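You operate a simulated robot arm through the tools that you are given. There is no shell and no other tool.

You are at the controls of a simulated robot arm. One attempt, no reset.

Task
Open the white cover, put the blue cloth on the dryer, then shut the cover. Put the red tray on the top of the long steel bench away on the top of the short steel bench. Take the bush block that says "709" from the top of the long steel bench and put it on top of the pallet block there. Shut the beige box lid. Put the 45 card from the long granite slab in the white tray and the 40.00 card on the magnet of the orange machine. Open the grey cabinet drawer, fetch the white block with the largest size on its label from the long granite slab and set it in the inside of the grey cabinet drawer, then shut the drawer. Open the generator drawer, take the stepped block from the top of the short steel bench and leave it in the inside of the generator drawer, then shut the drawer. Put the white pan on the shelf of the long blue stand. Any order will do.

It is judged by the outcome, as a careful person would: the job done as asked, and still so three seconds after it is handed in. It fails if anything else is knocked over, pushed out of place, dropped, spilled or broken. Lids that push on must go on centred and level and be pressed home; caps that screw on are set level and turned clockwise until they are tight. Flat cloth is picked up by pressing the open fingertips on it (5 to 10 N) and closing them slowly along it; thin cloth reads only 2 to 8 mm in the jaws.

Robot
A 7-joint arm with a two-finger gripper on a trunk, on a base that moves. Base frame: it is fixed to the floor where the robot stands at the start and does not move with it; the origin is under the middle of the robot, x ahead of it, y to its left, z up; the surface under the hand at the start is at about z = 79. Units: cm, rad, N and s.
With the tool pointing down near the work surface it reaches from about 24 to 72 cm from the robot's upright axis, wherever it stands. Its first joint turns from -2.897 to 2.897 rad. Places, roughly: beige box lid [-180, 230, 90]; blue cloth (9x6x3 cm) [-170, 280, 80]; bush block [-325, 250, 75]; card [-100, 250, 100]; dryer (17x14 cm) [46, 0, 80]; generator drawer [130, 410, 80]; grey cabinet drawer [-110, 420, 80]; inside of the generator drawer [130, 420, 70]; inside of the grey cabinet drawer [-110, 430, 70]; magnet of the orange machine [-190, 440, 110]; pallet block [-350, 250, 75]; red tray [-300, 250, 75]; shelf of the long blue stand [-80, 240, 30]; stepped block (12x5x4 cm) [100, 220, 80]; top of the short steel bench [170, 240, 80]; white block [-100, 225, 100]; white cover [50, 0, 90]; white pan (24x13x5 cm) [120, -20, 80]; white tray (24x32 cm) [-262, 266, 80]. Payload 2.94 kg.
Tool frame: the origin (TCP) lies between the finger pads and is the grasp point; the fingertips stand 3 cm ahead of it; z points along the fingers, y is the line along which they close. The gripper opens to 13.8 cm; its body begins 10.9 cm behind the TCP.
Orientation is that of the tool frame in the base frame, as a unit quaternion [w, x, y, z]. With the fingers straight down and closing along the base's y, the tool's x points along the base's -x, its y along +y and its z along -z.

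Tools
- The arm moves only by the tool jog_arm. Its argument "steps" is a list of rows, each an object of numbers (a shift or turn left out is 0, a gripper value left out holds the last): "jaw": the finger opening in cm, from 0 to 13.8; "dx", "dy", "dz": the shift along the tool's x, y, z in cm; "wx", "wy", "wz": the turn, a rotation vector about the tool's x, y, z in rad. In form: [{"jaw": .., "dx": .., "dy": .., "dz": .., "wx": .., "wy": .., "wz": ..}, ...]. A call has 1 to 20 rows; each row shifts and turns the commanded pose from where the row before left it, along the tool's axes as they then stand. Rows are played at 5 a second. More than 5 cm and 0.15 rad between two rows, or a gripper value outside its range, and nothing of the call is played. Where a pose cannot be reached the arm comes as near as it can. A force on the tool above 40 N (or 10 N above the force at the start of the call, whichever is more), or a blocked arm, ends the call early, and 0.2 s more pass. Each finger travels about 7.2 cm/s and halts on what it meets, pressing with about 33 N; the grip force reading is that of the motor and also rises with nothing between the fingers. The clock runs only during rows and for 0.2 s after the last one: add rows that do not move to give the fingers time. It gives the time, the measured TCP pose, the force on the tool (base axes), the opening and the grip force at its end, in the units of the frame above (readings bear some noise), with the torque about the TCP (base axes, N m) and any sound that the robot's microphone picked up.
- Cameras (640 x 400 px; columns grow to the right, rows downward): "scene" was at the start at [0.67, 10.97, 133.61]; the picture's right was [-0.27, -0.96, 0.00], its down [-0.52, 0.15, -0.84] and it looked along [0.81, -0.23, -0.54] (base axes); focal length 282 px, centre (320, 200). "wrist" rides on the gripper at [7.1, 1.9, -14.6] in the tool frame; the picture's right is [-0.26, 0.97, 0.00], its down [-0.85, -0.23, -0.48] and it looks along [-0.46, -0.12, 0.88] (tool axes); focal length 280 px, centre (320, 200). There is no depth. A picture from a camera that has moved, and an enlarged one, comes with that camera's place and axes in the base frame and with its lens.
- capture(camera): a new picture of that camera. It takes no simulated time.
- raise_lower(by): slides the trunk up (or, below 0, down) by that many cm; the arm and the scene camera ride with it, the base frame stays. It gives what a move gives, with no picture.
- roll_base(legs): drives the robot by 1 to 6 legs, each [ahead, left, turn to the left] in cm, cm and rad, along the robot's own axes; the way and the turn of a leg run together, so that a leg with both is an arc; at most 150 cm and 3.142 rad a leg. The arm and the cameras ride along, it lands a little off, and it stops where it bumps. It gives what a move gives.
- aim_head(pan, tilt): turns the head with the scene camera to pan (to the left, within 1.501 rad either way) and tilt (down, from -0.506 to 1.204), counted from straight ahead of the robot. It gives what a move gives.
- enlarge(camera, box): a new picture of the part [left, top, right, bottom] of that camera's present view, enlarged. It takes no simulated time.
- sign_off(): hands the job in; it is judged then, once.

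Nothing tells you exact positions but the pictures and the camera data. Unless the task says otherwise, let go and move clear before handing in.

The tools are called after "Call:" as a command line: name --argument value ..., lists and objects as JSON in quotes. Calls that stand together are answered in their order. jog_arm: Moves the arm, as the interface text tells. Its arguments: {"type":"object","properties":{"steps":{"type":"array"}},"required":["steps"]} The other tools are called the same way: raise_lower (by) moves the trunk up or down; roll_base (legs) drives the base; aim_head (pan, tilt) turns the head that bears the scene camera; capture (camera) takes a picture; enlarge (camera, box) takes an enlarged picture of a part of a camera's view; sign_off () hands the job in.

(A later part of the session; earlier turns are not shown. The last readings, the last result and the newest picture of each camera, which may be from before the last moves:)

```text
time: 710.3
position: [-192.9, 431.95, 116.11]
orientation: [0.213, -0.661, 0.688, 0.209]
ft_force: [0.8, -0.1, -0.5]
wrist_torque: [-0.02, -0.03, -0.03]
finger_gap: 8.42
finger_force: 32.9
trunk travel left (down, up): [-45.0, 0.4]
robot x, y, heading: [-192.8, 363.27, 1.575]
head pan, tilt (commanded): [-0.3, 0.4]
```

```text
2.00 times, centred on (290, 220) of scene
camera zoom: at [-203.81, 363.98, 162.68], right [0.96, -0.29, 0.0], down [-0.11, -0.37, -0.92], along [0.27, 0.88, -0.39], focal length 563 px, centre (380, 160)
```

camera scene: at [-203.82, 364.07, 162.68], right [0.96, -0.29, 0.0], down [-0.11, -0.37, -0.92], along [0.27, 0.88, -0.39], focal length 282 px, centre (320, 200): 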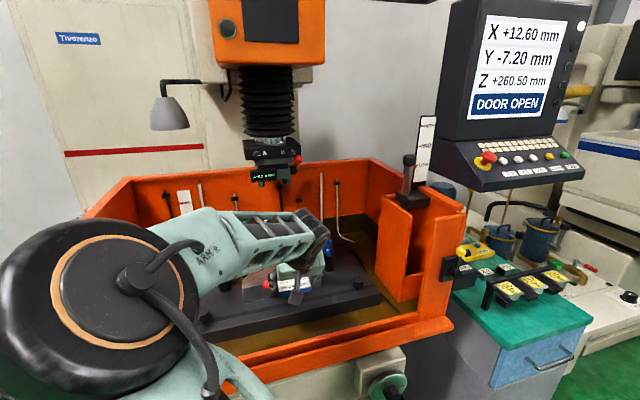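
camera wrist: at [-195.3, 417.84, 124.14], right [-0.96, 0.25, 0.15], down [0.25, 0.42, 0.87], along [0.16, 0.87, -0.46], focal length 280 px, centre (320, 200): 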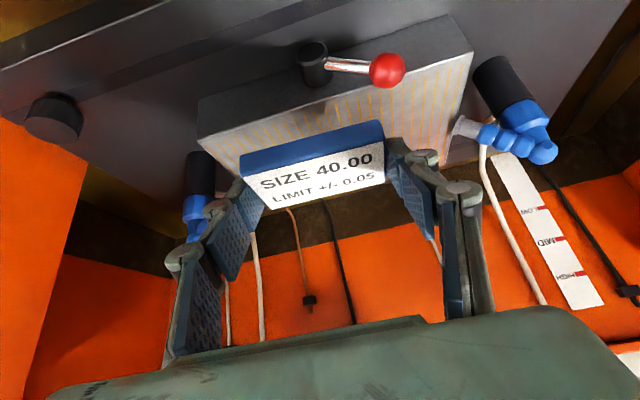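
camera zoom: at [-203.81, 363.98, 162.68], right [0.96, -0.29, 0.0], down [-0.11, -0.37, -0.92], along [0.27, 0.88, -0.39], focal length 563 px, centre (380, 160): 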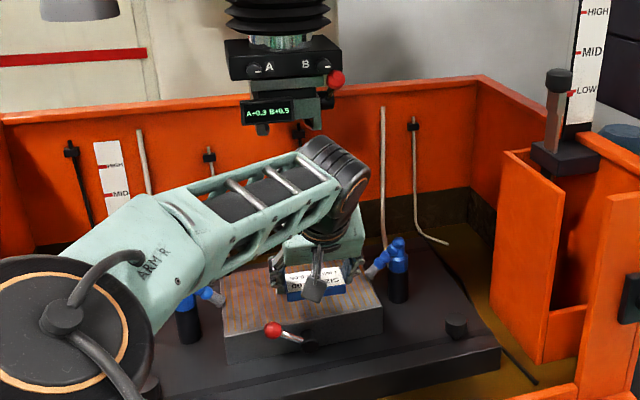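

Good view: card hovers just in front of/above the magnet with clearance to the spindle and nozzles. Advance the last 6.5 cm and check.

Call:
jog_arm --steps '[{"dx": -1.8, "dz": 1.25}, {"dx": -1.8, "dz": 1.25}, {"dx": -1.8, "dz": 1.25}, {}]'

Call:
capture --camera "wrist"

Call:
enlarge --camera "scene" --box '[180, 120, 400, 320]'

```text
time: 711.3
position: [-192.75, 438.36, 116.08]
orientation: [0.214, -0.66, 0.689, 0.209]
ft_force: [0.7, 1.3, -0.3]
wrist_torque: [-0.03, 0.0, -0.01]
finger_gap: 8.41
finger_force: 32.9
trunk travel left (down, up): [-45.0, 0.4]
robot x, y, heading: [-193.09, 363.25, 1.575]
head pan, tilt (commanded): [-0.3, 0.4]
```

```text
taken
camera wrist: at [-195.02, 424.4, 124.1], right [-0.96, 0.25, 0.15], down [0.25, 0.42, 0.87], along [0.16, 0.87, -0.46], focal length 280 px, centre (320, 200)
```

wrist: 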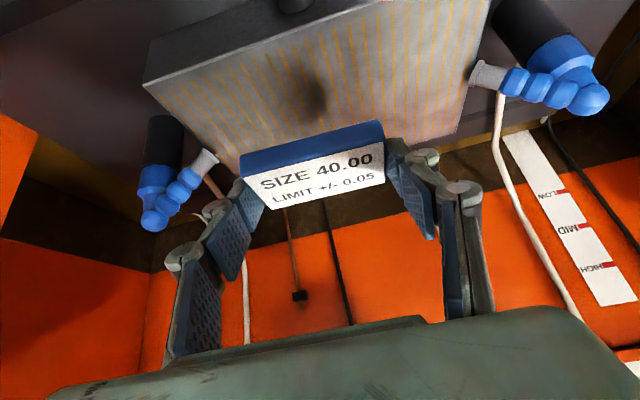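

```text
2.00 times, centred on (290, 220) of scene
camera zoom: at [-203.81, 363.99, 162.68], right [0.96, -0.29, 0.0], down [-0.11, -0.37, -0.92], along [0.27, 0.88, -0.39], focal length 563 px, centre (380, 160)
```

zoom: 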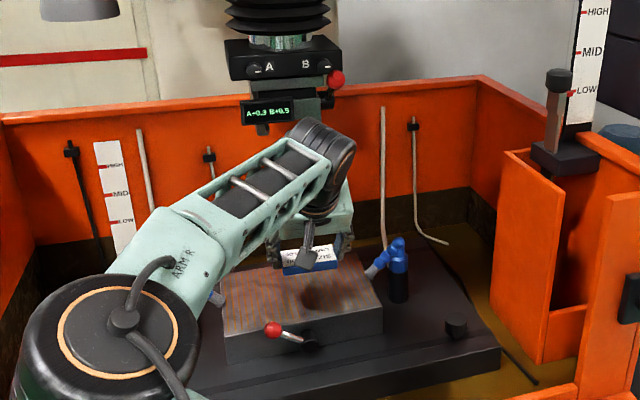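

Card is over the front half of the magnet (y ≈ 437–442 on 434–448). Lower it to contact.

Call:
jog_arm --steps '[{"dx": -0.4, "dz": 0.3}, {"dx": 1.13, "dz": 1.65}, {"dx": 1.13, "dz": 1.65}, {}]'

Call:
jog_arm --steps '[{"dx": 0.23, "dz": 0.33}, {}]'

Call:
jog_arm --steps '[{"dx": 0.23, "dz": 0.33}, {}]'

Call:
enlarge --camera "scene" --box '[180, 120, 400, 320]'

Call:
capture --camera "wrist"

```text
time: 712.3
position: [-192.67, 438.82, 111.97]
orientation: [0.214, -0.661, 0.688, 0.208]
ft_force: [0.1, -0.2, -0.8]
wrist_torque: [0.01, 0.02, 0.0]
finger_gap: 8.41
finger_force: 33.6
trunk travel left (down, up): [-45.0, 0.4]
robot x, y, heading: [-192.83, 363.02, 1.571]
head pan, tilt (commanded): [-0.3, 0.4]
```

```text
time: 712.9
position: [-192.57, 438.98, 111.66]
orientation: [0.214, -0.661, 0.688, 0.208]
ft_force: [-0.9, -0.3, -1.5]
wrist_torque: [-0.01, 0.0, -0.01]
finger_gap: 8.41
finger_force: 32.8
trunk travel left (down, up): [-45.0, 0.4]
robot x, y, heading: [-193.21, 363.27, 1.568]
head pan, tilt (commanded): [-0.3, 0.4]
```

```text
time: 713.5
position: [-192.53, 438.88, 111.23]
orientation: [0.215, -0.661, 0.688, 0.209]
ft_force: [0.2, -0.1, -1.7]
wrist_torque: [0.0, 0.01, 0.01]
finger_gap: 8.43
finger_force: 32.6
trunk travel left (down, up): [-45.0, 0.4]
robot x, y, heading: [-193.05, 363.45, 1.571]
head pan, tilt (commanded): [-0.3, 0.4]
```

```text
2.00 times, centred on (290, 220) of scene
camera zoom: at [-203.81, 364.01, 162.68], right [0.96, -0.29, 0.0], down [-0.11, -0.37, -0.92], along [0.27, 0.88, -0.39], focal length 563 px, centre (380, 160)
```

zoom: 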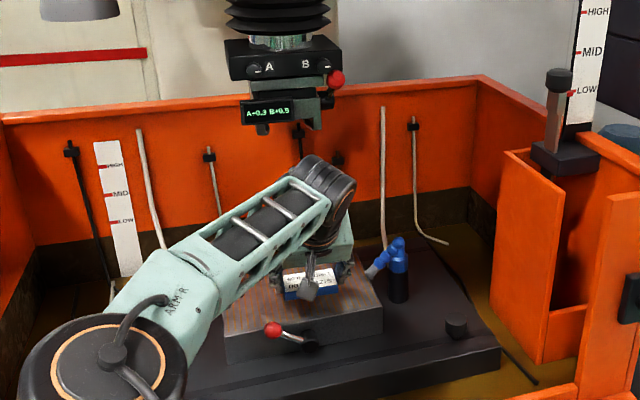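

```text
taken
camera wrist: at [-194.97, 424.8, 119.25], right [-0.96, 0.25, 0.15], down [0.25, 0.42, 0.87], along [0.16, 0.87, -0.46], focal length 280 px, centre (320, 200)
```

wrist: 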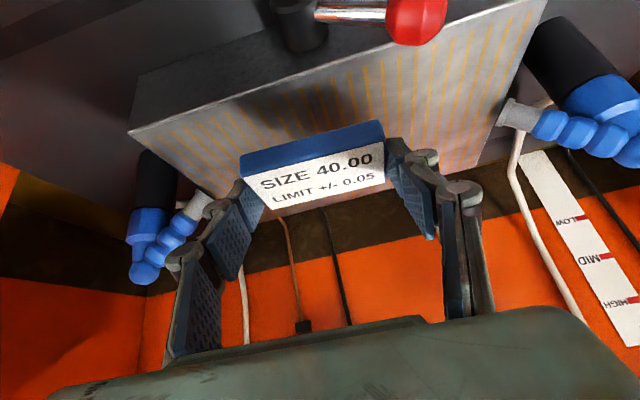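

Call:
jog_arm --steps '[{"dx": 0.23, "dz": 0.33}, {}]'

Call:
jog_arm --steps '[{"dx": 0.23, "dz": 0.33}, {}]'

Call:
jog_arm --steps '[{"dx": 0.23, "dz": 0.33}, {}]'

Call:
jog_arm --steps '[{"dx": 0.23, "dz": 0.33}, {}]'

```text
time: 714.1
position: [-192.46, 438.79, 110.8]
orientation: [0.214, -0.661, 0.688, 0.208]
ft_force: [0.1, 0.2, -1.9]
wrist_torque: [-0.01, -0.02, 0.0]
finger_gap: 8.4
finger_force: 33.1
trunk travel left (down, up): [-45.0, 0.4]
robot x, y, heading: [-192.94, 363.39, 1.575]
head pan, tilt (commanded): [-0.3, 0.4]
```

```text
time: 714.7
position: [-192.59, 438.86, 110.58]
orientation: [0.214, -0.661, 0.688, 0.209]
ft_force: [0.6, -0.4, -1.5]
wrist_torque: [0.01, -0.02, -0.02]
finger_gap: 8.4
finger_force: 32.9
trunk travel left (down, up): [-45.0, 0.4]
robot x, y, heading: [-193.22, 363.48, 1.573]
head pan, tilt (commanded): [-0.3, 0.4]
```

```text
time: 715.3
position: [-192.55, 439.03, 110.14]
orientation: [0.214, -0.661, 0.688, 0.208]
ft_force: [-1.1, -0.4, -1.3]
wrist_torque: [-0.02, 0.0, -0.03]
finger_gap: 8.43
finger_force: 32.9
trunk travel left (down, up): [-45.0, 0.4]
robot x, y, heading: [-193.04, 363.64, 1.577]
head pan, tilt (commanded): [-0.3, 0.4]
```

```text
time: 715.9
position: [-192.43, 438.79, 109.59]
orientation: [0.215, -0.661, 0.688, 0.208]
ft_force: [0.7, 0.3, -0.8]
wrist_torque: [-0.01, 0.01, 0.0]
finger_gap: 8.39
finger_force: 32.9
trunk travel left (down, up): [-45.0, 0.4]
robot x, y, heading: [-193.04, 363.17, 1.575]
head pan, tilt (commanded): [-0.3, 0.4]
```

Call:
jog_arm --steps '[{"dx": 0.23, "dz": 0.33}, {}]'

Call:
jog_arm --steps '[{"dx": 0.2, "dz": 0.29}, {}]'

Call:
jog_arm --steps '[{"dx": 0.2, "dz": 0.29}, {}]'

Call:
capture --camera "wrist"

```text
time: 716.5
position: [-192.69, 438.92, 109.39]
orientation: [0.214, -0.662, 0.688, 0.209]
ft_force: [-0.3, 0.3, -0.8]
wrist_torque: [-0.01, 0.0, 0.02]
finger_gap: 8.4
finger_force: 33.1
trunk travel left (down, up): [-45.0, 0.4]
robot x, y, heading: [-192.96, 363.26, 1.573]
head pan, tilt (commanded): [-0.3, 0.4]
```

```text
time: 717.1
position: [-192.59, 438.93, 109.06]
orientation: [0.215, -0.661, 0.688, 0.209]
ft_force: [0.1, -0.7, -1.9]
wrist_torque: [-0.04, -0.02, 0.02]
finger_gap: 8.42
finger_force: 33.0
trunk travel left (down, up): [-45.0, 0.4]
robot x, y, heading: [-193.21, 363.8, 1.576]
head pan, tilt (commanded): [-0.3, 0.4]
```

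```text
time: 717.7
position: [-192.53, 438.84, 108.51]
orientation: [0.214, -0.661, 0.688, 0.207]
ft_force: [0.4, -0.6, -1.1]
wrist_torque: [0.01, -0.02, -0.01]
finger_gap: 8.42
finger_force: 33.2
trunk travel left (down, up): [-45.0, 0.4]
robot x, y, heading: [-192.96, 363.51, 1.575]
head pan, tilt (commanded): [-0.3, 0.4]
```

```text
taken
camera wrist: at [-195.0, 424.82, 116.55], right [-0.96, 0.25, 0.15], down [0.25, 0.42, 0.87], along [0.16, 0.87, -0.46], focal length 280 px, centre (320, 200)
```

wrist: 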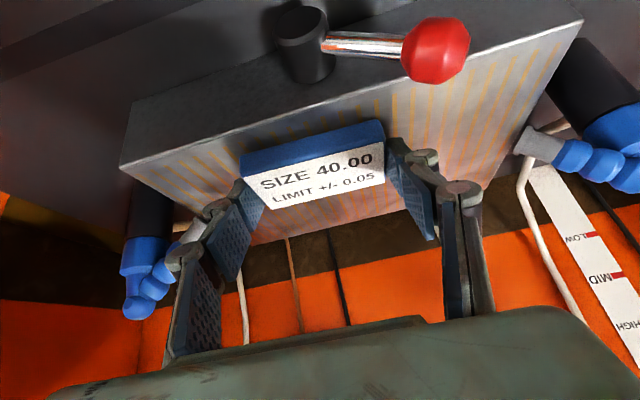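

Call:
jog_arm --steps '[{"dx": 0.17, "dz": 0.25}, {}]'

Call:
jog_arm --steps '[{"dx": 0.17, "dz": 0.25}, {}]'

Call:
jog_arm --steps '[{"dx": 0.17, "dz": 0.25}, {}]'

```text
time: 718.3
position: [-192.57, 438.94, 108.36]
orientation: [0.215, -0.661, 0.688, 0.209]
ft_force: [-0.9, 0.6, 2.4]
wrist_torque: [-0.03, -0.11, 0.0]
finger_gap: 8.41
finger_force: 33.2
trunk travel left (down, up): [-45.0, 0.4]
robot x, y, heading: [-193.36, 363.16, 1.569]
head pan, tilt (commanded): [-0.3, 0.4]
```

```text
time: 718.9
position: [-192.7, 438.91, 108.43]
orientation: [0.216, -0.661, 0.688, 0.21]
ft_force: [-0.7, 2.3, 15.5]
wrist_torque: [-0.19, -0.13, 0.01]
finger_gap: 8.4
finger_force: 32.8
trunk travel left (down, up): [-45.0, 0.4]
robot x, y, heading: [-193.39, 363.55, 1.567]
head pan, tilt (commanded): [-0.3, 0.4]
```

```text
time: 719.5
position: [-192.58, 438.88, 108.41]
orientation: [0.218, -0.66, 0.687, 0.21]
ft_force: [-1.0, 7.0, 30.0]
wrist_torque: [-0.08, -0.26, 0.18]
finger_gap: 8.43
finger_force: 32.9
trunk travel left (down, up): [-45.0, 0.4]
robot x, y, heading: [-193.25, 363.26, 1.578]
head pan, tilt (commanded): [-0.3, 0.4]
```

Contact on the magnet. Release gently and withdraw along the tool axis.

Call:
jog_arm --steps '[{"dx": -0.17, "dz": -0.25}, {}, {"jaw": 9.0}, {"jaw": 9.8}, {}, {"dz": -1.5}, {"dz": -2.5}, {"dz": -3}, {"dz": -3}, {}]'

Call:
capture --camera "wrist"

Call:
enlarge --camera "scene" --box '[180, 120, 400, 320]'

```text
time: 721.7
position: [-192.67, 433.06, 116.22]
orientation: [0.214, -0.661, 0.689, 0.207]
ft_force: [0.0, 0.2, 0.3]
wrist_torque: [-0.01, 0.01, 0.01]
finger_gap: 9.77
finger_force: 0.1
trunk travel left (down, up): [-45.0, 0.4]
robot x, y, heading: [-193.13, 363.13, 1.569]
head pan, tilt (commanded): [-0.3, 0.4]
```

```text
taken
camera wrist: at [-195.14, 419.04, 124.2], right [-0.96, 0.25, 0.15], down [0.25, 0.42, 0.87], along [0.16, 0.87, -0.46], focal length 280 px, centre (320, 200)
```

wrist: 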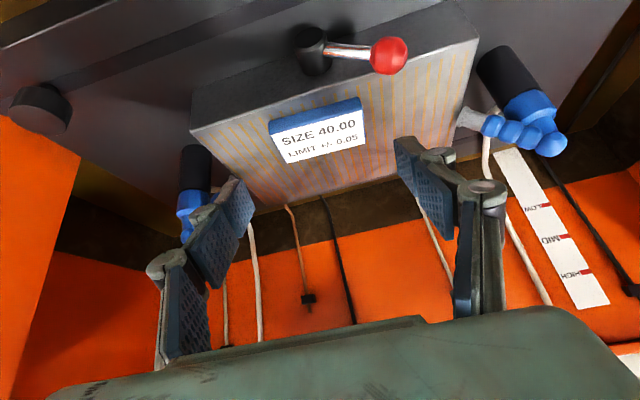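

```text
2.00 times, centred on (290, 220) of scene
camera zoom: at [-203.81, 364.01, 162.68], right [0.96, -0.29, 0.0], down [-0.11, -0.37, -0.92], along [0.27, 0.88, -0.39], focal length 563 px, centre (380, 160)
```

zoom: 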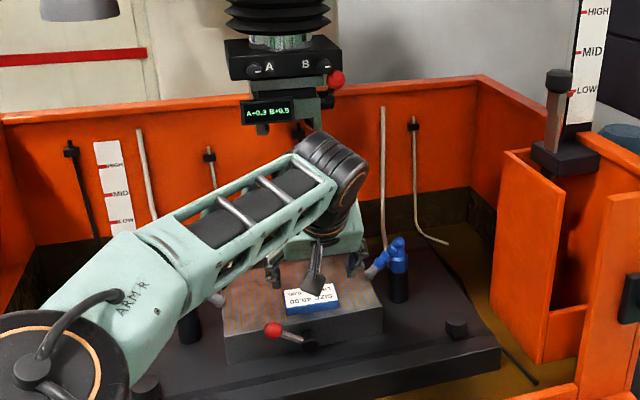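

The 40.00 card lies flat on the magnet. Retract, back away, untilt, and turn to the long bench for the blue cloth.

Call:
roll_base --legs '[[-30, 0, 0]]'

Call:
jog_arm --steps '[{"wy": 0.1}, {"wy": 0.1}, {"wy": 0.1}, {"wy": 0.1}, {"wy": 0.1}, {"wy": 0.1}, {"dx": 3.5}, {"dx": 3.5}, {"dx": 3.5}, {"dx": 3.5}, {"dx": 3}, {}]'

Call:
roll_base --legs '[[0, 0, 1.571], [0, 0, 1.571]]'

Call:
raise_lower --by -18

Call:
aim_head --pan 0.0 --tilt 0.65

Call:
capture --camera "scene"

Call:
capture --camera "wrist"

```text
time: 723.8
position: [-192.62, 403.16, 116.23]
orientation: [0.215, -0.661, 0.688, 0.208]
ft_force: [0.7, 0.4, 0.2]
wrist_torque: [0.02, 0.03, 0.01]
finger_gap: 9.8
finger_force: 0.2
trunk travel left (down, up): [-45.0, 0.4]
robot x, y, heading: [-193.22, 333.49, 1.572]
head pan, tilt (commanded): [-0.3, 0.4]
```

```text
time: 726.4
position: [-193.19, 386.24, 116.06]
orientation: [0.001, -0.693, 0.721, 0.002]
ft_force: [0.0, 0.3, 0.0]
wrist_torque: [0.01, 0.03, -0.02]
finger_gap: 9.82
finger_force: 0.1
trunk travel left (down, up): [-45.0, 0.4]
robot x, y, heading: [-193.37, 333.18, 1.57]
head pan, tilt (commanded): [-0.3, 0.4]
```

```text
time: 734.4
position: [-192.02, 280.52, 115.95]
orientation: [0.004, 0.715, 0.699, -0.001]
ft_force: [0.2, 0.3, 0.3]
wrist_torque: [-0.01, 0.02, -0.03]
finger_gap: 9.77
finger_force: 0.1
trunk travel left (down, up): [-45.0, 0.4]
robot x, y, heading: [-193.27, 333.32, -1.555]
head pan, tilt (commanded): [-0.3, 0.4]
```

```text
time: 736.4
position: [-192.07, 280.58, 98.17]
orientation: [0.003, 0.715, 0.699, -0.001]
ft_force: [0.4, 0.6, 0.0]
wrist_torque: [0.02, -0.01, -0.02]
finger_gap: 9.8
finger_force: 0.1
trunk travel left (down, up): [-27.0, 18.4]
robot x, y, heading: [-193.31, 333.22, -1.555]
head pan, tilt (commanded): [-0.3, 0.4]
```

```text
time: 737.2
position: [-191.95, 280.61, 98.05]
orientation: [0.004, 0.715, 0.699, -0.001]
ft_force: [0.3, 0.4, -0.2]
wrist_torque: [0.02, 0.0, 0.0]
finger_gap: 9.8
finger_force: 0.2
trunk travel left (down, up): [-27.0, 18.4]
robot x, y, heading: [-193.12, 333.16, -1.551]
head pan, tilt (commanded): [0.0, 0.649]
```

```text
taken
camera scene: at [-179.48, 332.9, 142.43], right [-1.0, -0.02, 0.0], down [-0.01, 0.6, -0.8], along [0.01, -0.8, -0.6], focal length 282 px, centre (320, 200)
```

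scene: 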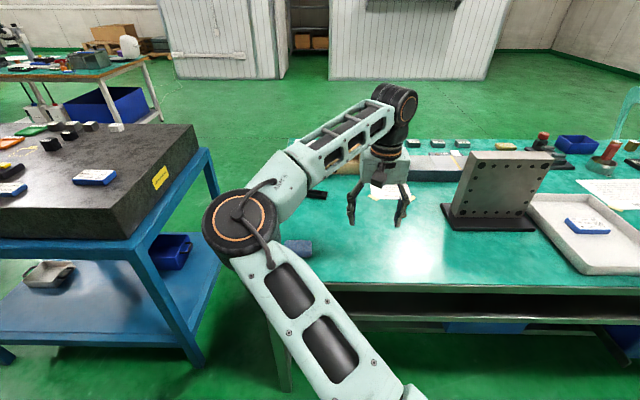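

```text
taken
camera wrist: at [-189.98, 287.76, 112.63], right [0.96, -0.28, 0.01], down [-0.25, -0.84, 0.48], along [-0.13, -0.46, -0.88], focal length 280 px, centre (320, 200)
```

wrist: 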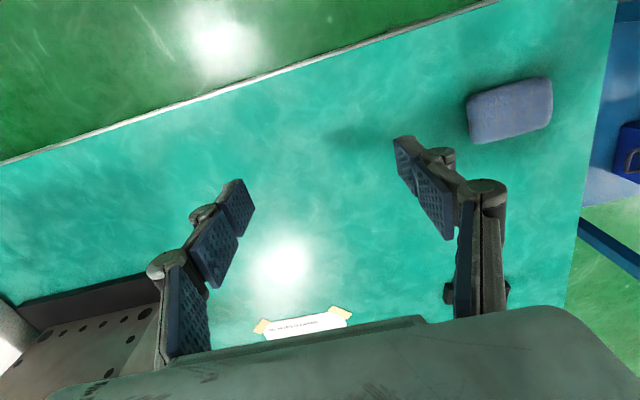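

Blue cloth at ≈[−171.5, 276], 9 cm along x. Shift the base to bring the hand over it.

Call:
roll_base --legs '[[4.5, 20.3, 0]]'

Call:
jog_arm --steps '[{"jaw": 12.5, "dz": 3}, {"dz": 3}, {}]'

Call:
capture --camera "wrist"

```text
time: 739.6
position: [-171.64, 276.42, 98.13]
orientation: [0.003, 0.715, 0.699, -0.001]
ft_force: [0.5, -0.1, 1.0]
wrist_torque: [-0.01, 0.0, -0.03]
finger_gap: 9.8
finger_force: 0.1
trunk travel left (down, up): [-27.0, 18.4]
robot x, y, heading: [-172.99, 329.43, -1.552]
head pan, tilt (commanded): [0.0, 0.649]
```

```text
time: 740.4
position: [-171.62, 276.42, 91.89]
orientation: [0.003, 0.715, 0.699, -0.002]
ft_force: [0.6, 0.2, 0.4]
wrist_torque: [-0.03, 0.0, 0.01]
finger_gap: 12.49
finger_force: 0.2
trunk travel left (down, up): [-27.0, 18.4]
robot x, y, heading: [-172.85, 329.32, -1.55]
head pan, tilt (commanded): [0.0, 0.649]
```

```text
taken
camera wrist: at [-169.47, 283.66, 106.59], right [0.96, -0.28, 0.01], down [-0.25, -0.84, 0.48], along [-0.13, -0.46, -0.88], focal length 280 px, centre (320, 200)
```

wrist: 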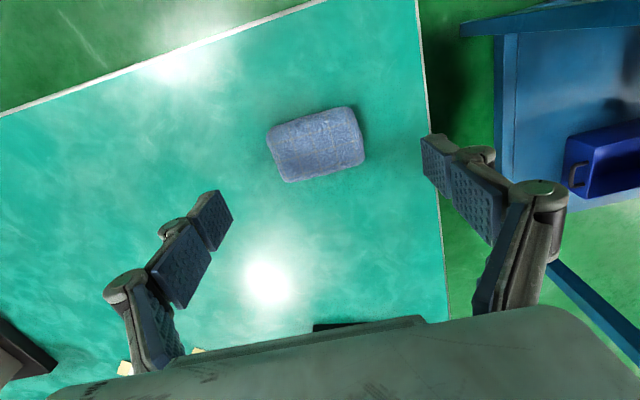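

Call:
jog_arm --steps '[{"dx": -0.5, "dy": -0.6, "dz": 3}, {"dz": 3}, {"dz": 2.6}, {}, {"jaw": 9.6}, {"jaw": 9}, {"jaw": 8}, {"jaw": 7}, {"jaw": 6}, {}, {}]'

Call:
capture --camera "wrist"

```text
time: 742.8
position: [-172.0, 276.0, 83.41]
orientation: [0.003, 0.715, 0.699, -0.001]
ft_force: [0.6, -0.1, 1.5]
wrist_torque: [0.02, -0.02, 0.03]
finger_gap: 8.38
finger_force: 32.8
trunk travel left (down, up): [-27.0, 18.4]
robot x, y, heading: [-172.77, 329.65, -1.553]
head pan, tilt (commanded): [0.0, 0.649]
```

```text
taken
camera wrist: at [-170.04, 283.07, 98.05], right [0.96, -0.28, 0.01], down [-0.25, -0.84, 0.48], along [-0.13, -0.46, -0.88], focal length 280 px, centre (320, 200)
```

wrist: 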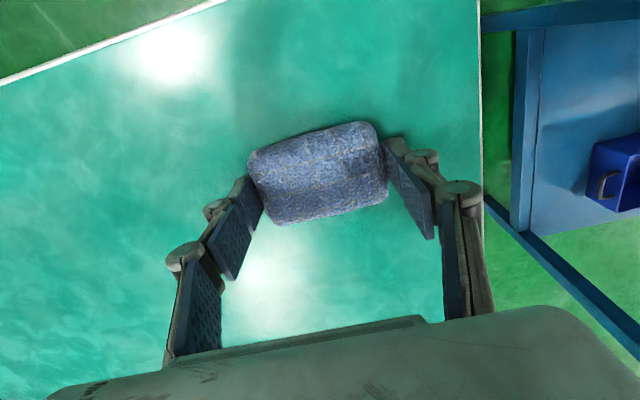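

Cloth gripped (8.4 cm). Lift it and carry it round to the dryer bench.

Call:
jog_arm --steps '[{"dz": -1}, {"dz": -3}, {"dz": -4}, {"dz": -4}, {"dz": -4}, {"dz": -4}, {"dz": -4}, {"dx": 4}, {"dx": 4}, {}]'

Call:
roll_base --legs '[[-11, 0, -0.018], [0, 150, 0], [0, 49, 0], [150, 0, 0], [88, 0, 0]]'

```text
time: 745.0
position: [-172.11, 283.92, 107.44]
orientation: [0.003, 0.715, 0.7, -0.001]
ft_force: [-0.3, 0.4, -0.2]
wrist_torque: [-0.04, 0.02, 0.0]
finger_gap: 8.39
finger_force: 33.4
trunk travel left (down, up): [-27.0, 18.4]
robot x, y, heading: [-172.7, 329.13, -1.554]
head pan, tilt (commanded): [0.0, 0.649]
```

```text
time: 774.8
position: [30.69, 57.1, 107.29]
orientation: [0.004, 0.715, 0.699, -0.001]
ft_force: [0.3, -0.5, 0.1]
wrist_torque: [-0.04, 0.01, -0.01]
finger_gap: 8.39
finger_force: 32.8
trunk travel left (down, up): [-27.0, 18.4]
robot x, y, heading: [29.84, 102.44, -1.554]
head pan, tilt (commanded): [0.0, 0.649]
```

Call:
roll_base --legs '[[-5, 0, -0.017], [0, -78, 0], [150, 0, 0], [68, 0, 0], [0, 0, 1.571], [0, 0, 1.571]]'

Call:
capture --camera "scene"

```text
time: 800.7
position: [-46.26, -66.21, 107.3]
orientation: [0.002, -0.699, 0.716, 0.004]
ft_force: [0.2, -0.1, 0.5]
wrist_torque: [-0.03, 0.0, -0.04]
finger_gap: 8.36
finger_force: 33.3
trunk travel left (down, up): [-27.0, 18.4]
robot x, y, heading: [-45.91, -111.88, 1.591]
head pan, tilt (commanded): [0.0, 0.649]
```

```text
taken
camera scene: at [-59.1, -111.26, 142.43], right [1.0, 0.02, 0.0], down [0.01, -0.6, -0.8], along [-0.01, 0.8, -0.6], focal length 282 px, centre (320, 200)
```

scene: 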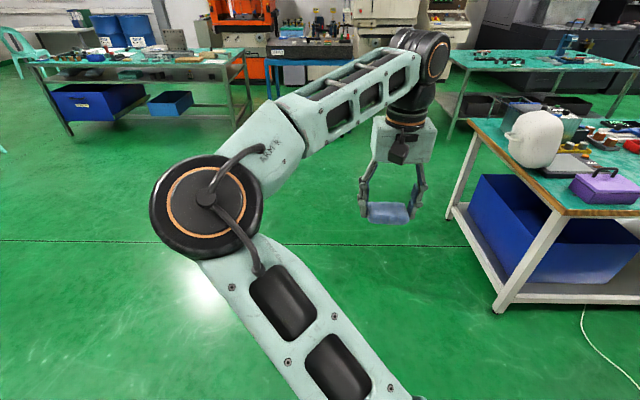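

Now strafe to beside the dryer, raise the trunk so the forearm stays above the open lid, and approach.

Call:
raise_lower --by 14

Call:
roll_base --legs '[[0, -94, -0.02], [46, 0, 0]]'

Call:
capture --camera "scene"

Call:
capture --camera "wrist"

```text
time: 802.4
position: [-46.14, -66.26, 121.44]
orientation: [0.001, -0.699, 0.715, 0.004]
ft_force: [-0.1, 0.6, -0.4]
wrist_torque: [0.01, -0.02, -0.03]
finger_gap: 8.39
finger_force: 33.3
trunk travel left (down, up): [-41.0, 4.4]
robot x, y, heading: [-45.94, -111.7, 1.591]
head pan, tilt (commanded): [0.0, 0.649]
```

```text
time: 813.4
position: [48.32, -19.01, 121.39]
orientation: [0.002, -0.694, 0.72, 0.003]
ft_force: [-0.6, 0.1, -0.2]
wrist_torque: [-0.05, -0.04, 0.01]
finger_gap: 8.37
finger_force: 33.0
trunk travel left (down, up): [-41.0, 4.4]
robot x, y, heading: [48.32, -64.55, 1.575]
head pan, tilt (commanded): [0.0, 0.649]
```

```text
taken
camera scene: at [34.92, -63.89, 156.43], right [1.0, 0.01, 0.0], down [0.0, -0.6, -0.8], along [-0.01, 0.8, -0.6], focal length 282 px, centre (320, 200)
```

scene: 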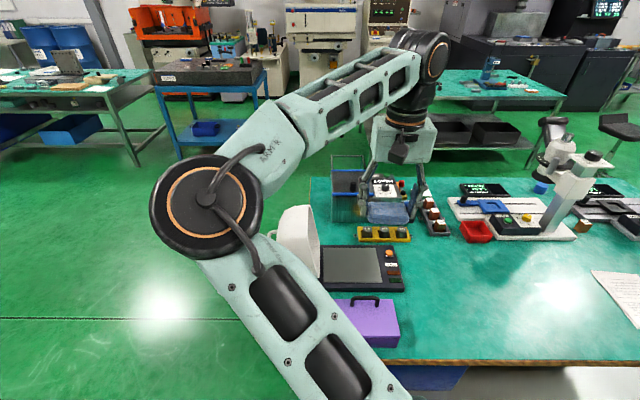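

```text
taken
camera wrist: at [46.26, -26.11, 135.92], right [-0.96, 0.3, 0.01], down [0.26, 0.84, 0.48], along [0.14, 0.46, -0.88], focal length 280 px, centre (320, 200)
```

wrist: 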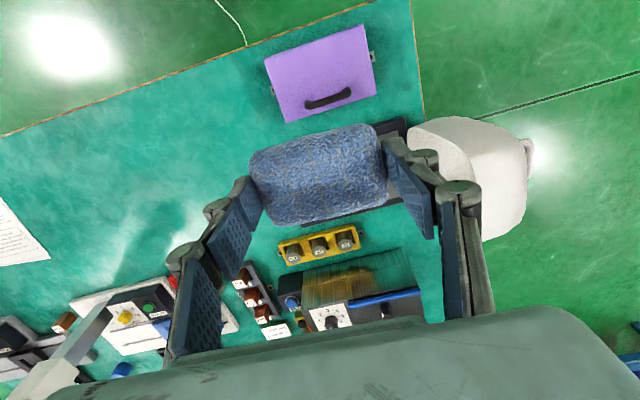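

Call:
jog_arm --steps '[{"dx": -3.58, "dy": 0.69}, {"dx": -3.58, "dy": 0.69}, {"dx": -3.58, "dy": 0.69}, {"dx": -3.58, "dy": 0.69}, {"dx": -3.58, "dy": 0.69}, {"dz": 4}, {"dz": 4}, {}]'

Call:
capture --camera "scene"

Call:
capture --camera "wrist"

```text
time: 815.2
position: [45.52, -0.99, 113.57]
orientation: [0.001, -0.694, 0.72, 0.003]
ft_force: [0.3, -0.4, -0.9]
wrist_torque: [-0.02, -0.02, -0.01]
finger_gap: 8.37
finger_force: 32.9
trunk travel left (down, up): [-41.0, 4.4]
robot x, y, heading: [48.41, -64.31, 1.575]
head pan, tilt (commanded): [0.0, 0.649]
```

```text
taken
camera scene: at [34.93, -63.92, 156.43], right [1.0, 0.01, 0.0], down [0.0, -0.6, -0.8], along [-0.01, 0.8, -0.6], focal length 282 px, centre (320, 200)
```

scene: 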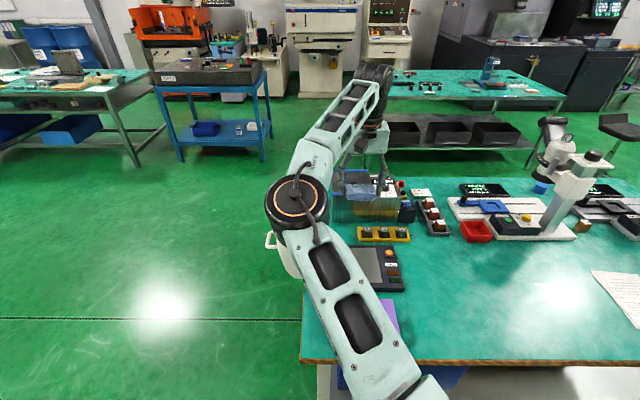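

```text
taken
camera wrist: at [43.44, -8.02, 128.11], right [-0.96, 0.29, 0.01], down [0.26, 0.84, 0.48], along [0.14, 0.46, -0.88], focal length 280 px, centre (320, 200)
```

wrist: 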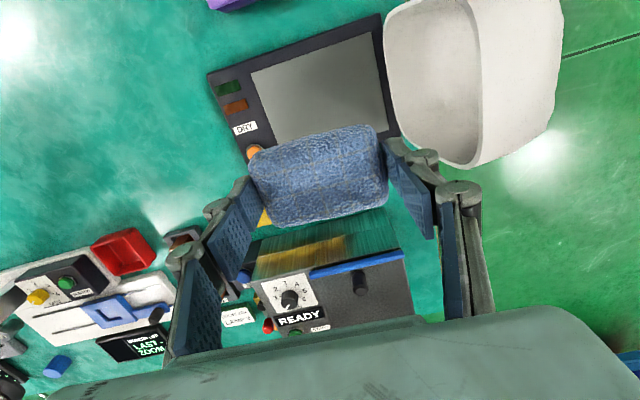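

Plate centre ≈[45, −1]; the cloth is right above it. Lowering.

Call:
jog_arm --steps '[{"dz": 4}, {"dz": 4}, {"dz": 4}, {"dz": 4}, {}]'

Call:
capture --camera "scene"

Call:
capture --camera "wrist"

```text
time: 816.4
position: [45.48, -0.94, 97.61]
orientation: [0.002, -0.694, 0.72, 0.004]
ft_force: [-0.3, -0.8, -0.5]
wrist_torque: [0.01, 0.03, -0.04]
finger_gap: 8.38
finger_force: 32.7
trunk travel left (down, up): [-41.0, 4.4]
robot x, y, heading: [48.43, -64.43, 1.581]
head pan, tilt (commanded): [0.0, 0.649]
```

```text
taken
camera scene: at [34.92, -63.92, 156.43], right [1.0, 0.01, 0.0], down [0.0, -0.6, -0.8], along [-0.01, 0.8, -0.6], focal length 282 px, centre (320, 200)
```

scene: 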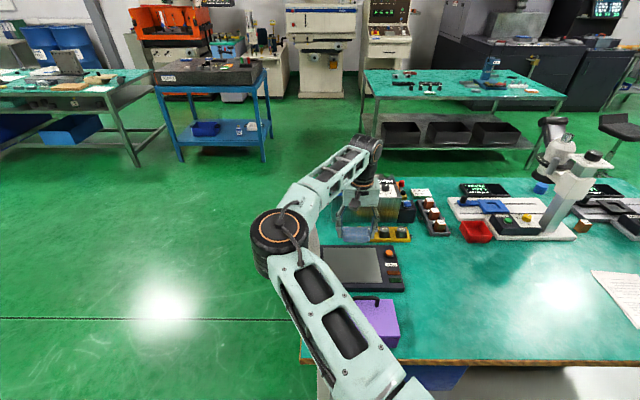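

```text
taken
camera wrist: at [43.32, -8.06, 112.05], right [-0.96, 0.3, 0.01], down [0.26, 0.84, 0.48], along [0.14, 0.46, -0.88], focal length 280 px, centre (320, 200)
```

wrist: 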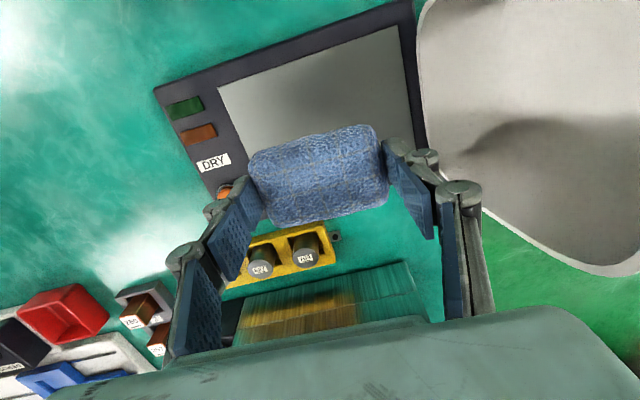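

Call:
jog_arm --steps '[{"dz": 3}, {"dz": 3}, {"dz": 2}, {}]'

Call:
capture --camera "wrist"

Call:
enlarge --camera "scene" --box '[220, 140, 440, 310]'

```text
time: 817.4
position: [45.35, -0.93, 89.43]
orientation: [0.002, -0.695, 0.719, 0.005]
ft_force: [0.3, 0.5, 0.2]
wrist_torque: [0.02, 0.03, -0.03]
finger_gap: 8.39
finger_force: 32.8
trunk travel left (down, up): [-41.0, 4.4]
robot x, y, heading: [48.59, -64.54, 1.582]
head pan, tilt (commanded): [0.0, 0.649]
```

```text
taken
camera wrist: at [43.28, -8.02, 104.02], right [-0.96, 0.3, 0.01], down [0.26, 0.84, 0.48], along [0.14, 0.46, -0.88], focal length 280 px, centre (320, 200)
```

wrist: 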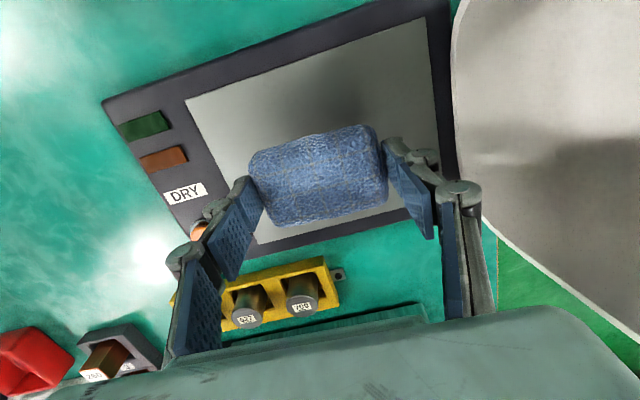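

```text
2.35 times, centred on (330, 225) of scene
camera zoom: at [34.92, -63.92, 156.43], right [1.0, 0.01, 0.0], down [0.0, -0.6, -0.8], along [-0.01, 0.8, -0.6], focal length 662 px, centre (296, 141)
```

zoom: 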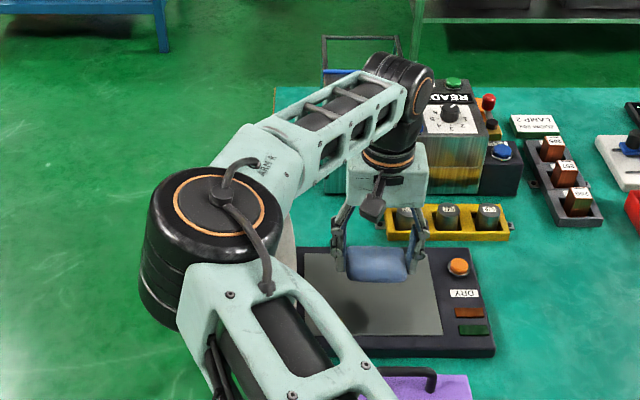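

Call:
jog_arm --steps '[{"dz": 0.8}, {"dz": 0.8}, {"dz": 0.6}, {}]'

Call:
jog_arm --steps '[{"dz": 0.4}, {}]'

Call:
jog_arm --steps '[{"dz": 0.4}, {}]'

Call:
jog_arm --steps '[{"dz": 0.4}, {}]'

```text
time: 818.4
position: [45.39, -0.84, 87.22]
orientation: [0.002, -0.695, 0.719, 0.004]
ft_force: [0.6, 0.8, -0.1]
wrist_torque: [-0.01, 0.0, 0.01]
finger_gap: 8.38
finger_force: 32.6
trunk travel left (down, up): [-41.0, 4.4]
robot x, y, heading: [48.78, -64.7, 1.575]
head pan, tilt (commanded): [0.0, 0.649]
```

```text
time: 819.0
position: [45.44, -0.81, 86.88]
orientation: [0.001, -0.695, 0.719, 0.004]
ft_force: [-0.2, 0.3, -0.1]
wrist_torque: [0.0, -0.02, 0.01]
finger_gap: 8.4
finger_force: 33.1
trunk travel left (down, up): [-41.0, 4.4]
robot x, y, heading: [48.46, -64.11, 1.581]
head pan, tilt (commanded): [0.0, 0.649]
```

```text
time: 819.6
position: [45.36, -0.79, 86.46]
orientation: [0.002, -0.694, 0.72, 0.004]
ft_force: [-0.5, -0.7, -1.1]
wrist_torque: [0.02, 0.02, 0.02]
finger_gap: 8.39
finger_force: 32.4
trunk travel left (down, up): [-41.0, 4.4]
robot x, y, heading: [48.11, -64.57, 1.581]
head pan, tilt (commanded): [0.0, 0.649]
```

```text
time: 820.2
position: [45.44, -0.75, 86.05]
orientation: [0.001, -0.695, 0.719, 0.003]
ft_force: [0.6, 1.1, 0.0]
wrist_torque: [0.0, -0.01, -0.01]
finger_gap: 8.38
finger_force: 32.7
trunk travel left (down, up): [-41.0, 4.4]
robot x, y, heading: [48.08, -64.55, 1.579]
head pan, tilt (commanded): [0.0, 0.649]
```

Call:
jog_arm --steps '[{"dz": 0.4}, {}]'

Call:
jog_arm --steps '[{"dz": 0.4}, {}]'

Call:
jog_arm --steps '[{"dz": 0.4}, {}]'

Call:
jog_arm --steps '[{"dz": 0.4}, {}]'

```text
time: 820.8
position: [45.37, -0.79, 85.68]
orientation: [0.002, -0.695, 0.719, 0.003]
ft_force: [0.5, -0.3, -0.4]
wrist_torque: [-0.01, -0.02, -0.02]
finger_gap: 8.37
finger_force: 32.9
trunk travel left (down, up): [-41.0, 4.4]
robot x, y, heading: [48.37, -64.37, 1.578]
head pan, tilt (commanded): [0.0, 0.649]
```

```text
time: 821.4
position: [45.42, -0.85, 85.32]
orientation: [0.002, -0.695, 0.719, 0.004]
ft_force: [-0.5, 0.7, -0.1]
wrist_torque: [0.0, -0.02, 0.01]
finger_gap: 8.39
finger_force: 32.5
trunk travel left (down, up): [-41.0, 4.4]
robot x, y, heading: [48.34, -64.52, 1.579]
head pan, tilt (commanded): [0.0, 0.649]
```

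```text
time: 822.0
position: [45.34, -0.77, 84.82]
orientation: [0.001, -0.695, 0.719, 0.003]
ft_force: [-0.3, 1.0, -0.4]
wrist_torque: [-0.01, 0.01, 0.02]
finger_gap: 8.37
finger_force: 32.5
trunk travel left (down, up): [-41.0, 4.4]
robot x, y, heading: [48.14, -64.16, 1.575]
head pan, tilt (commanded): [0.0, 0.649]
```

```text
time: 822.6
position: [45.45, -0.84, 84.5]
orientation: [0.001, -0.695, 0.719, 0.003]
ft_force: [0.1, 1.1, 0.0]
wrist_torque: [0.01, 0.06, 0.01]
finger_gap: 8.38
finger_force: 32.9
trunk travel left (down, up): [-41.0, 4.4]
robot x, y, heading: [48.2, -64.29, 1.58]
head pan, tilt (commanded): [0.0, 0.649]
```

Call:
jog_arm --steps '[{"dz": 0.3}, {}]'

Call:
jog_arm --steps '[{"dz": 0.3}, {}]'

Call:
jog_arm --steps '[{"dz": 0.3}, {}]'

Call:
capture --camera "wrist"

```text
time: 823.2
position: [45.42, -0.78, 84.16]
orientation: [0.001, -0.695, 0.719, 0.004]
ft_force: [0.1, -0.1, 0.4]
wrist_torque: [-0.05, -0.01, 0.02]
finger_gap: 8.36
finger_force: 33.2
trunk travel left (down, up): [-41.0, 4.4]
robot x, y, heading: [48.37, -64.65, 1.575]
head pan, tilt (commanded): [0.0, 0.649]
```

```text
time: 823.8
position: [45.47, -0.86, 84.17]
orientation: [0.003, -0.694, 0.72, 0.005]
ft_force: [0.1, 0.1, 19.4]
wrist_torque: [-0.32, -0.42, -0.01]
finger_gap: 8.38
finger_force: 32.9
trunk travel left (down, up): [-41.0, 4.4]
robot x, y, heading: [48.39, -64.7, 1.581]
head pan, tilt (commanded): [0.0, 0.649]
```

```text
time: 824.4
position: [45.33, -0.71, 84.02]
orientation: [0.005, -0.695, 0.719, 0.006]
ft_force: [-1.5, 0.9, 36.2]
wrist_torque: [0.03, 0.03, 0.01]
finger_gap: 8.4
finger_force: 33.7
trunk travel left (down, up): [-41.0, 4.4]
robot x, y, heading: [48.75, -64.56, 1.579]
head pan, tilt (commanded): [0.0, 0.649]
```

```text
taken
camera wrist: at [43.32, -8.01, 98.58], right [-0.96, 0.29, 0.01], down [0.26, 0.83, 0.49], along [0.14, 0.47, -0.87], focal length 280 px, centre (320, 200)
```

wrist: 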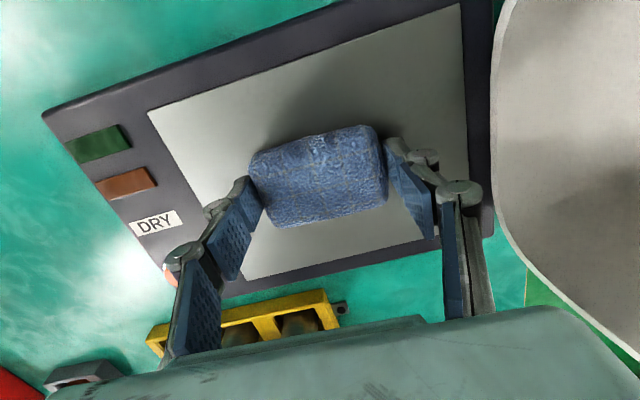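

The cloth rests on the dryer plate. Release and rise straight up.

Call:
jog_arm --steps '[{"dz": -0.3}, {"jaw": 9.4}, {"jaw": 10.8}, {}, {"dz": -2}, {"dz": -4}, {"dz": -4}, {"dz": -4}, {"dz": -4}, {"dz": -4}, {"dz": -4}, {"dz": -4}, {}]'

Call:
capture --camera "wrist"

Call:
capture --camera "scene"

```text
time: 827.2
position: [45.38, -1.02, 114.08]
orientation: [0.001, -0.695, 0.719, 0.005]
ft_force: [1.0, 0.3, -1.0]
wrist_torque: [0.05, -0.02, -0.01]
finger_gap: 10.82
finger_force: 0.1
trunk travel left (down, up): [-41.0, 4.4]
robot x, y, heading: [48.1, -64.47, 1.579]
head pan, tilt (commanded): [0.0, 0.649]
```

```text
taken
camera wrist: at [43.41, -8.06, 128.57], right [-0.96, 0.3, 0.01], down [0.26, 0.84, 0.48], along [0.14, 0.46, -0.88], focal length 280 px, centre (320, 200)
```

wrist: 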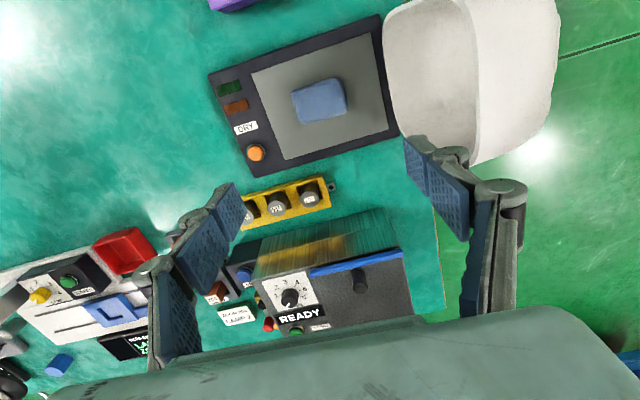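

```text
taken
camera scene: at [34.92, -63.92, 156.43], right [1.0, 0.01, 0.0], down [0.0, -0.6, -0.8], along [-0.01, 0.8, -0.6], focal length 282 px, centre (320, 200)
```

scene: 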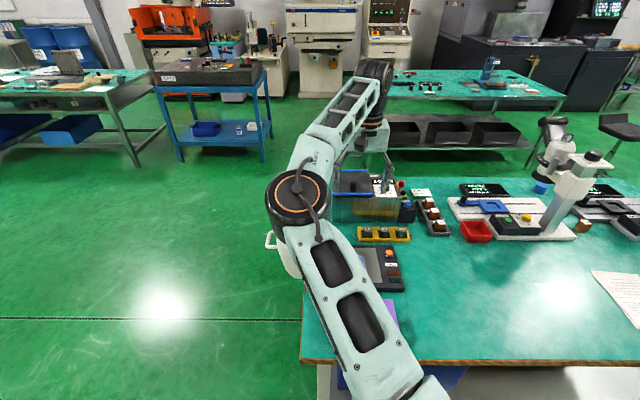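

The cloth lies centred on the plate. To shut the cover gently, I'll cage its handle bar between the fingers from above and guide it back along its arc. First reposition the base and look at the handle.

Call:
jog_arm --steps '[{"dz": -4}, {"dz": -2, "jaw": 4}]'

Call:
roll_base --legs '[[0, 15.5, 0]]'

Call:
jog_arm --steps '[{"dy": 4}, {"dy": 4}, {"dy": 3.5}, {"wz": -0.035}, {}]'

Call:
capture --camera "wrist"

Call:
capture --camera "scene"

```text
time: 827.8
position: [45.53, -1.08, 119.89]
orientation: [0.001, -0.695, 0.719, 0.003]
ft_force: [0.0, -0.9, -0.5]
wrist_torque: [0.0, 0.0, 0.01]
finger_gap: 5.21
finger_force: 1.5
trunk travel left (down, up): [-41.0, 4.4]
robot x, y, heading: [48.52, -64.42, 1.578]
head pan, tilt (commanded): [0.0, 0.649]
```

```text
time: 829.8
position: [29.95, -1.22, 119.95]
orientation: [0.001, -0.695, 0.719, 0.003]
ft_force: [-0.3, -0.5, -0.4]
wrist_torque: [0.02, -0.02, -0.02]
finger_gap: 3.99
finger_force: 0.0
trunk travel left (down, up): [-41.0, 4.4]
robot x, y, heading: [33.14, -64.55, 1.581]
head pan, tilt (commanded): [0.0, 0.649]
```

```text
time: 831.0
position: [18.45, -0.82, 120.01]
orientation: [-0.002, 0.708, -0.706, -0.004]
ft_force: [0.4, -0.2, -0.3]
wrist_torque: [-0.01, 0.01, 0.01]
finger_gap: 4.0
finger_force: 0.1
trunk travel left (down, up): [-41.0, 4.4]
robot x, y, heading: [32.81, -64.51, 1.581]
head pan, tilt (commanded): [0.0, 0.649]
```

```text
taken
camera wrist: at [16.65, -7.93, 134.56], right [-0.97, 0.26, 0.01], down [0.23, 0.85, 0.48], along [0.12, 0.47, -0.88], focal length 280 px, centre (320, 200)
```

wrist: 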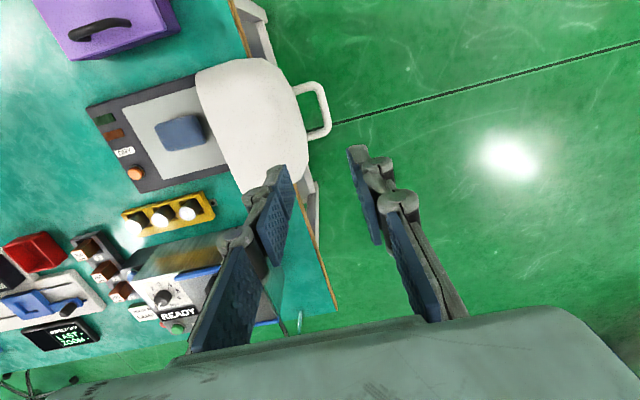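

```text
taken
camera scene: at [19.45, -64.07, 156.43], right [1.0, 0.01, 0.0], down [0.01, -0.6, -0.8], along [-0.01, 0.8, -0.6], focal length 282 px, centre (320, 200)
```

scene: 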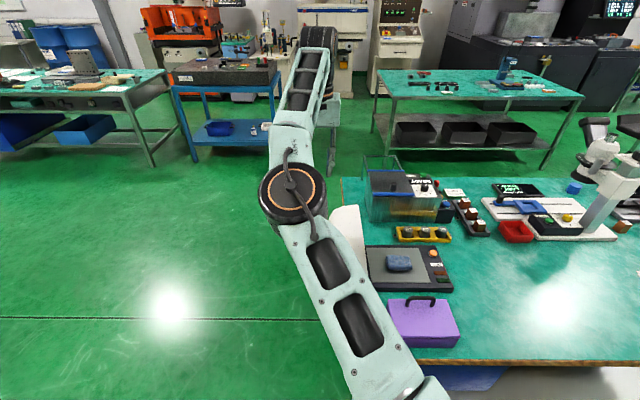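

Handle bar is at ≈[17.9, 0, 93]. Tilt the tool toward +x by 0.5 rad and approach it from the upper left.

Call:
jog_arm --steps '[{"jaw": 3.0, "wx": 0.1}, {"wx": 0.1}, {"wx": 0.1}, {"wx": 0.1}, {"wx": 0.1}, {"dx": -0.16, "dy": 2.69, "dz": 3.12}, {"dx": -0.16, "dy": 2.69, "dz": 3.12}, {"dx": -0.16, "dy": 2.69, "dz": 3.12}, {"dx": -0.16, "dy": 2.69, "dz": 3.12}, {"dx": -0.16, "dy": 2.69, "dz": 3.12}, {}]'

Call:
capture --camera "wrist"

Call:
capture --camera "scene"

```text
time: 833.4
position: [17.51, -1.34, 113.56]
orientation: [-0.177, 0.686, -0.685, 0.171]
ft_force: [0.0, 0.8, 0.4]
wrist_torque: [0.03, 0.01, -0.03]
finger_gap: 2.99
finger_force: 0.1
out of reach, approached as far as the arm can: row 4, 5, 7, 8, 9, 10
trunk travel left (down, up): [-41.0, 4.4]
robot x, y, heading: [32.79, -64.42, 1.577]
head pan, tilt (commanded): [0.0, 0.649]
```

```text
taken
camera wrist: at [8.9, -8.5, 125.44], right [-0.85, 0.26, -0.46], down [-0.03, 0.85, 0.53], along [0.53, 0.47, -0.71], focal length 280 px, centre (320, 200)
```

wrist: 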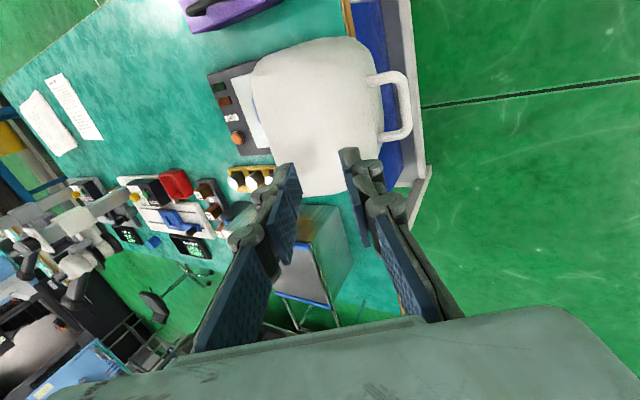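

```text
taken
camera scene: at [19.45, -64.07, 156.43], right [1.0, 0.01, 0.0], down [0.01, -0.6, -0.8], along [-0.01, 0.8, -0.6], focal length 282 px, centre (320, 200)
```

scene: 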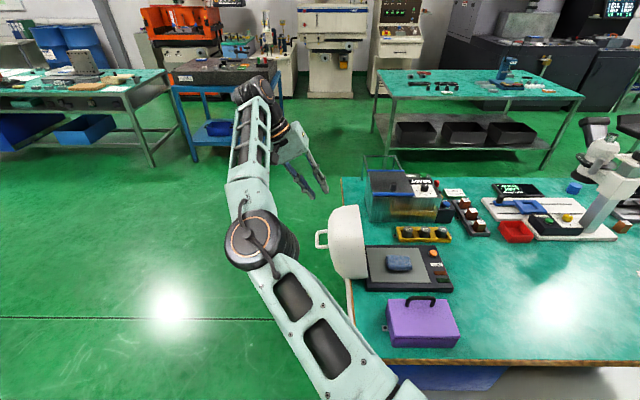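

At the reach limit with this tilt; shift the base 10 cm left and slightly closer, then continue.

Call:
roll_base --legs '[[2.5, 10, -0.008]]'

Call:
jog_arm --steps '[{"dy": -2}, {"dy": -2}, {"dy": -2}, {}]'

Call:
capture --camera "wrist"

Call:
capture --camera "scene"

```text
time: 834.9
position: [8.06, 1.31, 113.45]
orientation: [0.176, -0.683, 0.688, -0.172]
ft_force: [-0.2, -0.1, 0.3]
wrist_torque: [-0.01, -0.02, 0.02]
finger_gap: 2.97
finger_force: 0.1
trunk travel left (down, up): [-41.0, 4.4]
robot x, y, heading: [22.79, -61.91, 1.572]
head pan, tilt (commanded): [0.0, 0.649]
```

```text
time: 835.9
position: [13.41, 1.2, 116.38]
orientation: [0.176, -0.683, 0.688, -0.172]
ft_force: [0.2, 0.9, -0.6]
wrist_torque: [-0.04, 0.01, 0.01]
finger_gap: 2.98
finger_force: 0.1
trunk travel left (down, up): [-41.0, 4.4]
robot x, y, heading: [22.82, -62.4, 1.574]
head pan, tilt (commanded): [0.0, 0.649]
```

```text
taken
camera wrist: at [4.73, -5.89, 128.32], right [-0.85, 0.27, -0.46], down [-0.02, 0.85, 0.53], along [0.53, 0.46, -0.71], focal length 280 px, centre (320, 200)
```

wrist: 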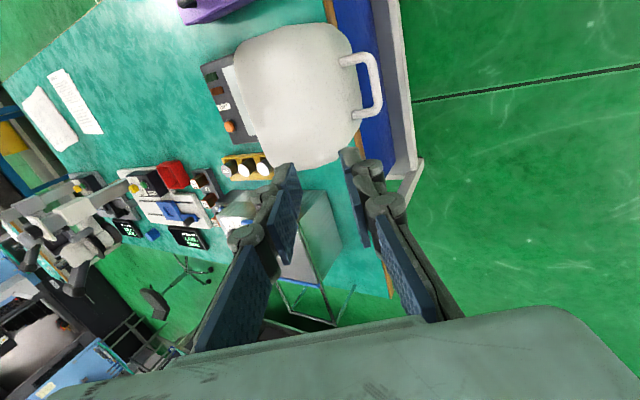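

```text
taken
camera scene: at [9.57, -61.52, 156.43], right [1.0, 0.0, 0.0], down [0.0, -0.6, -0.8], along [0.0, 0.8, -0.6], focal length 282 px, centre (320, 200)
```

scene: 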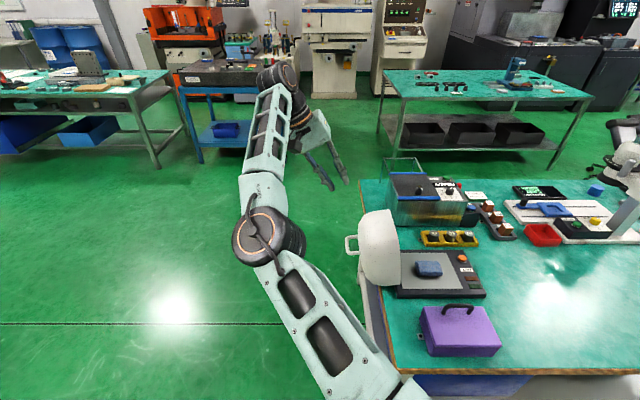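

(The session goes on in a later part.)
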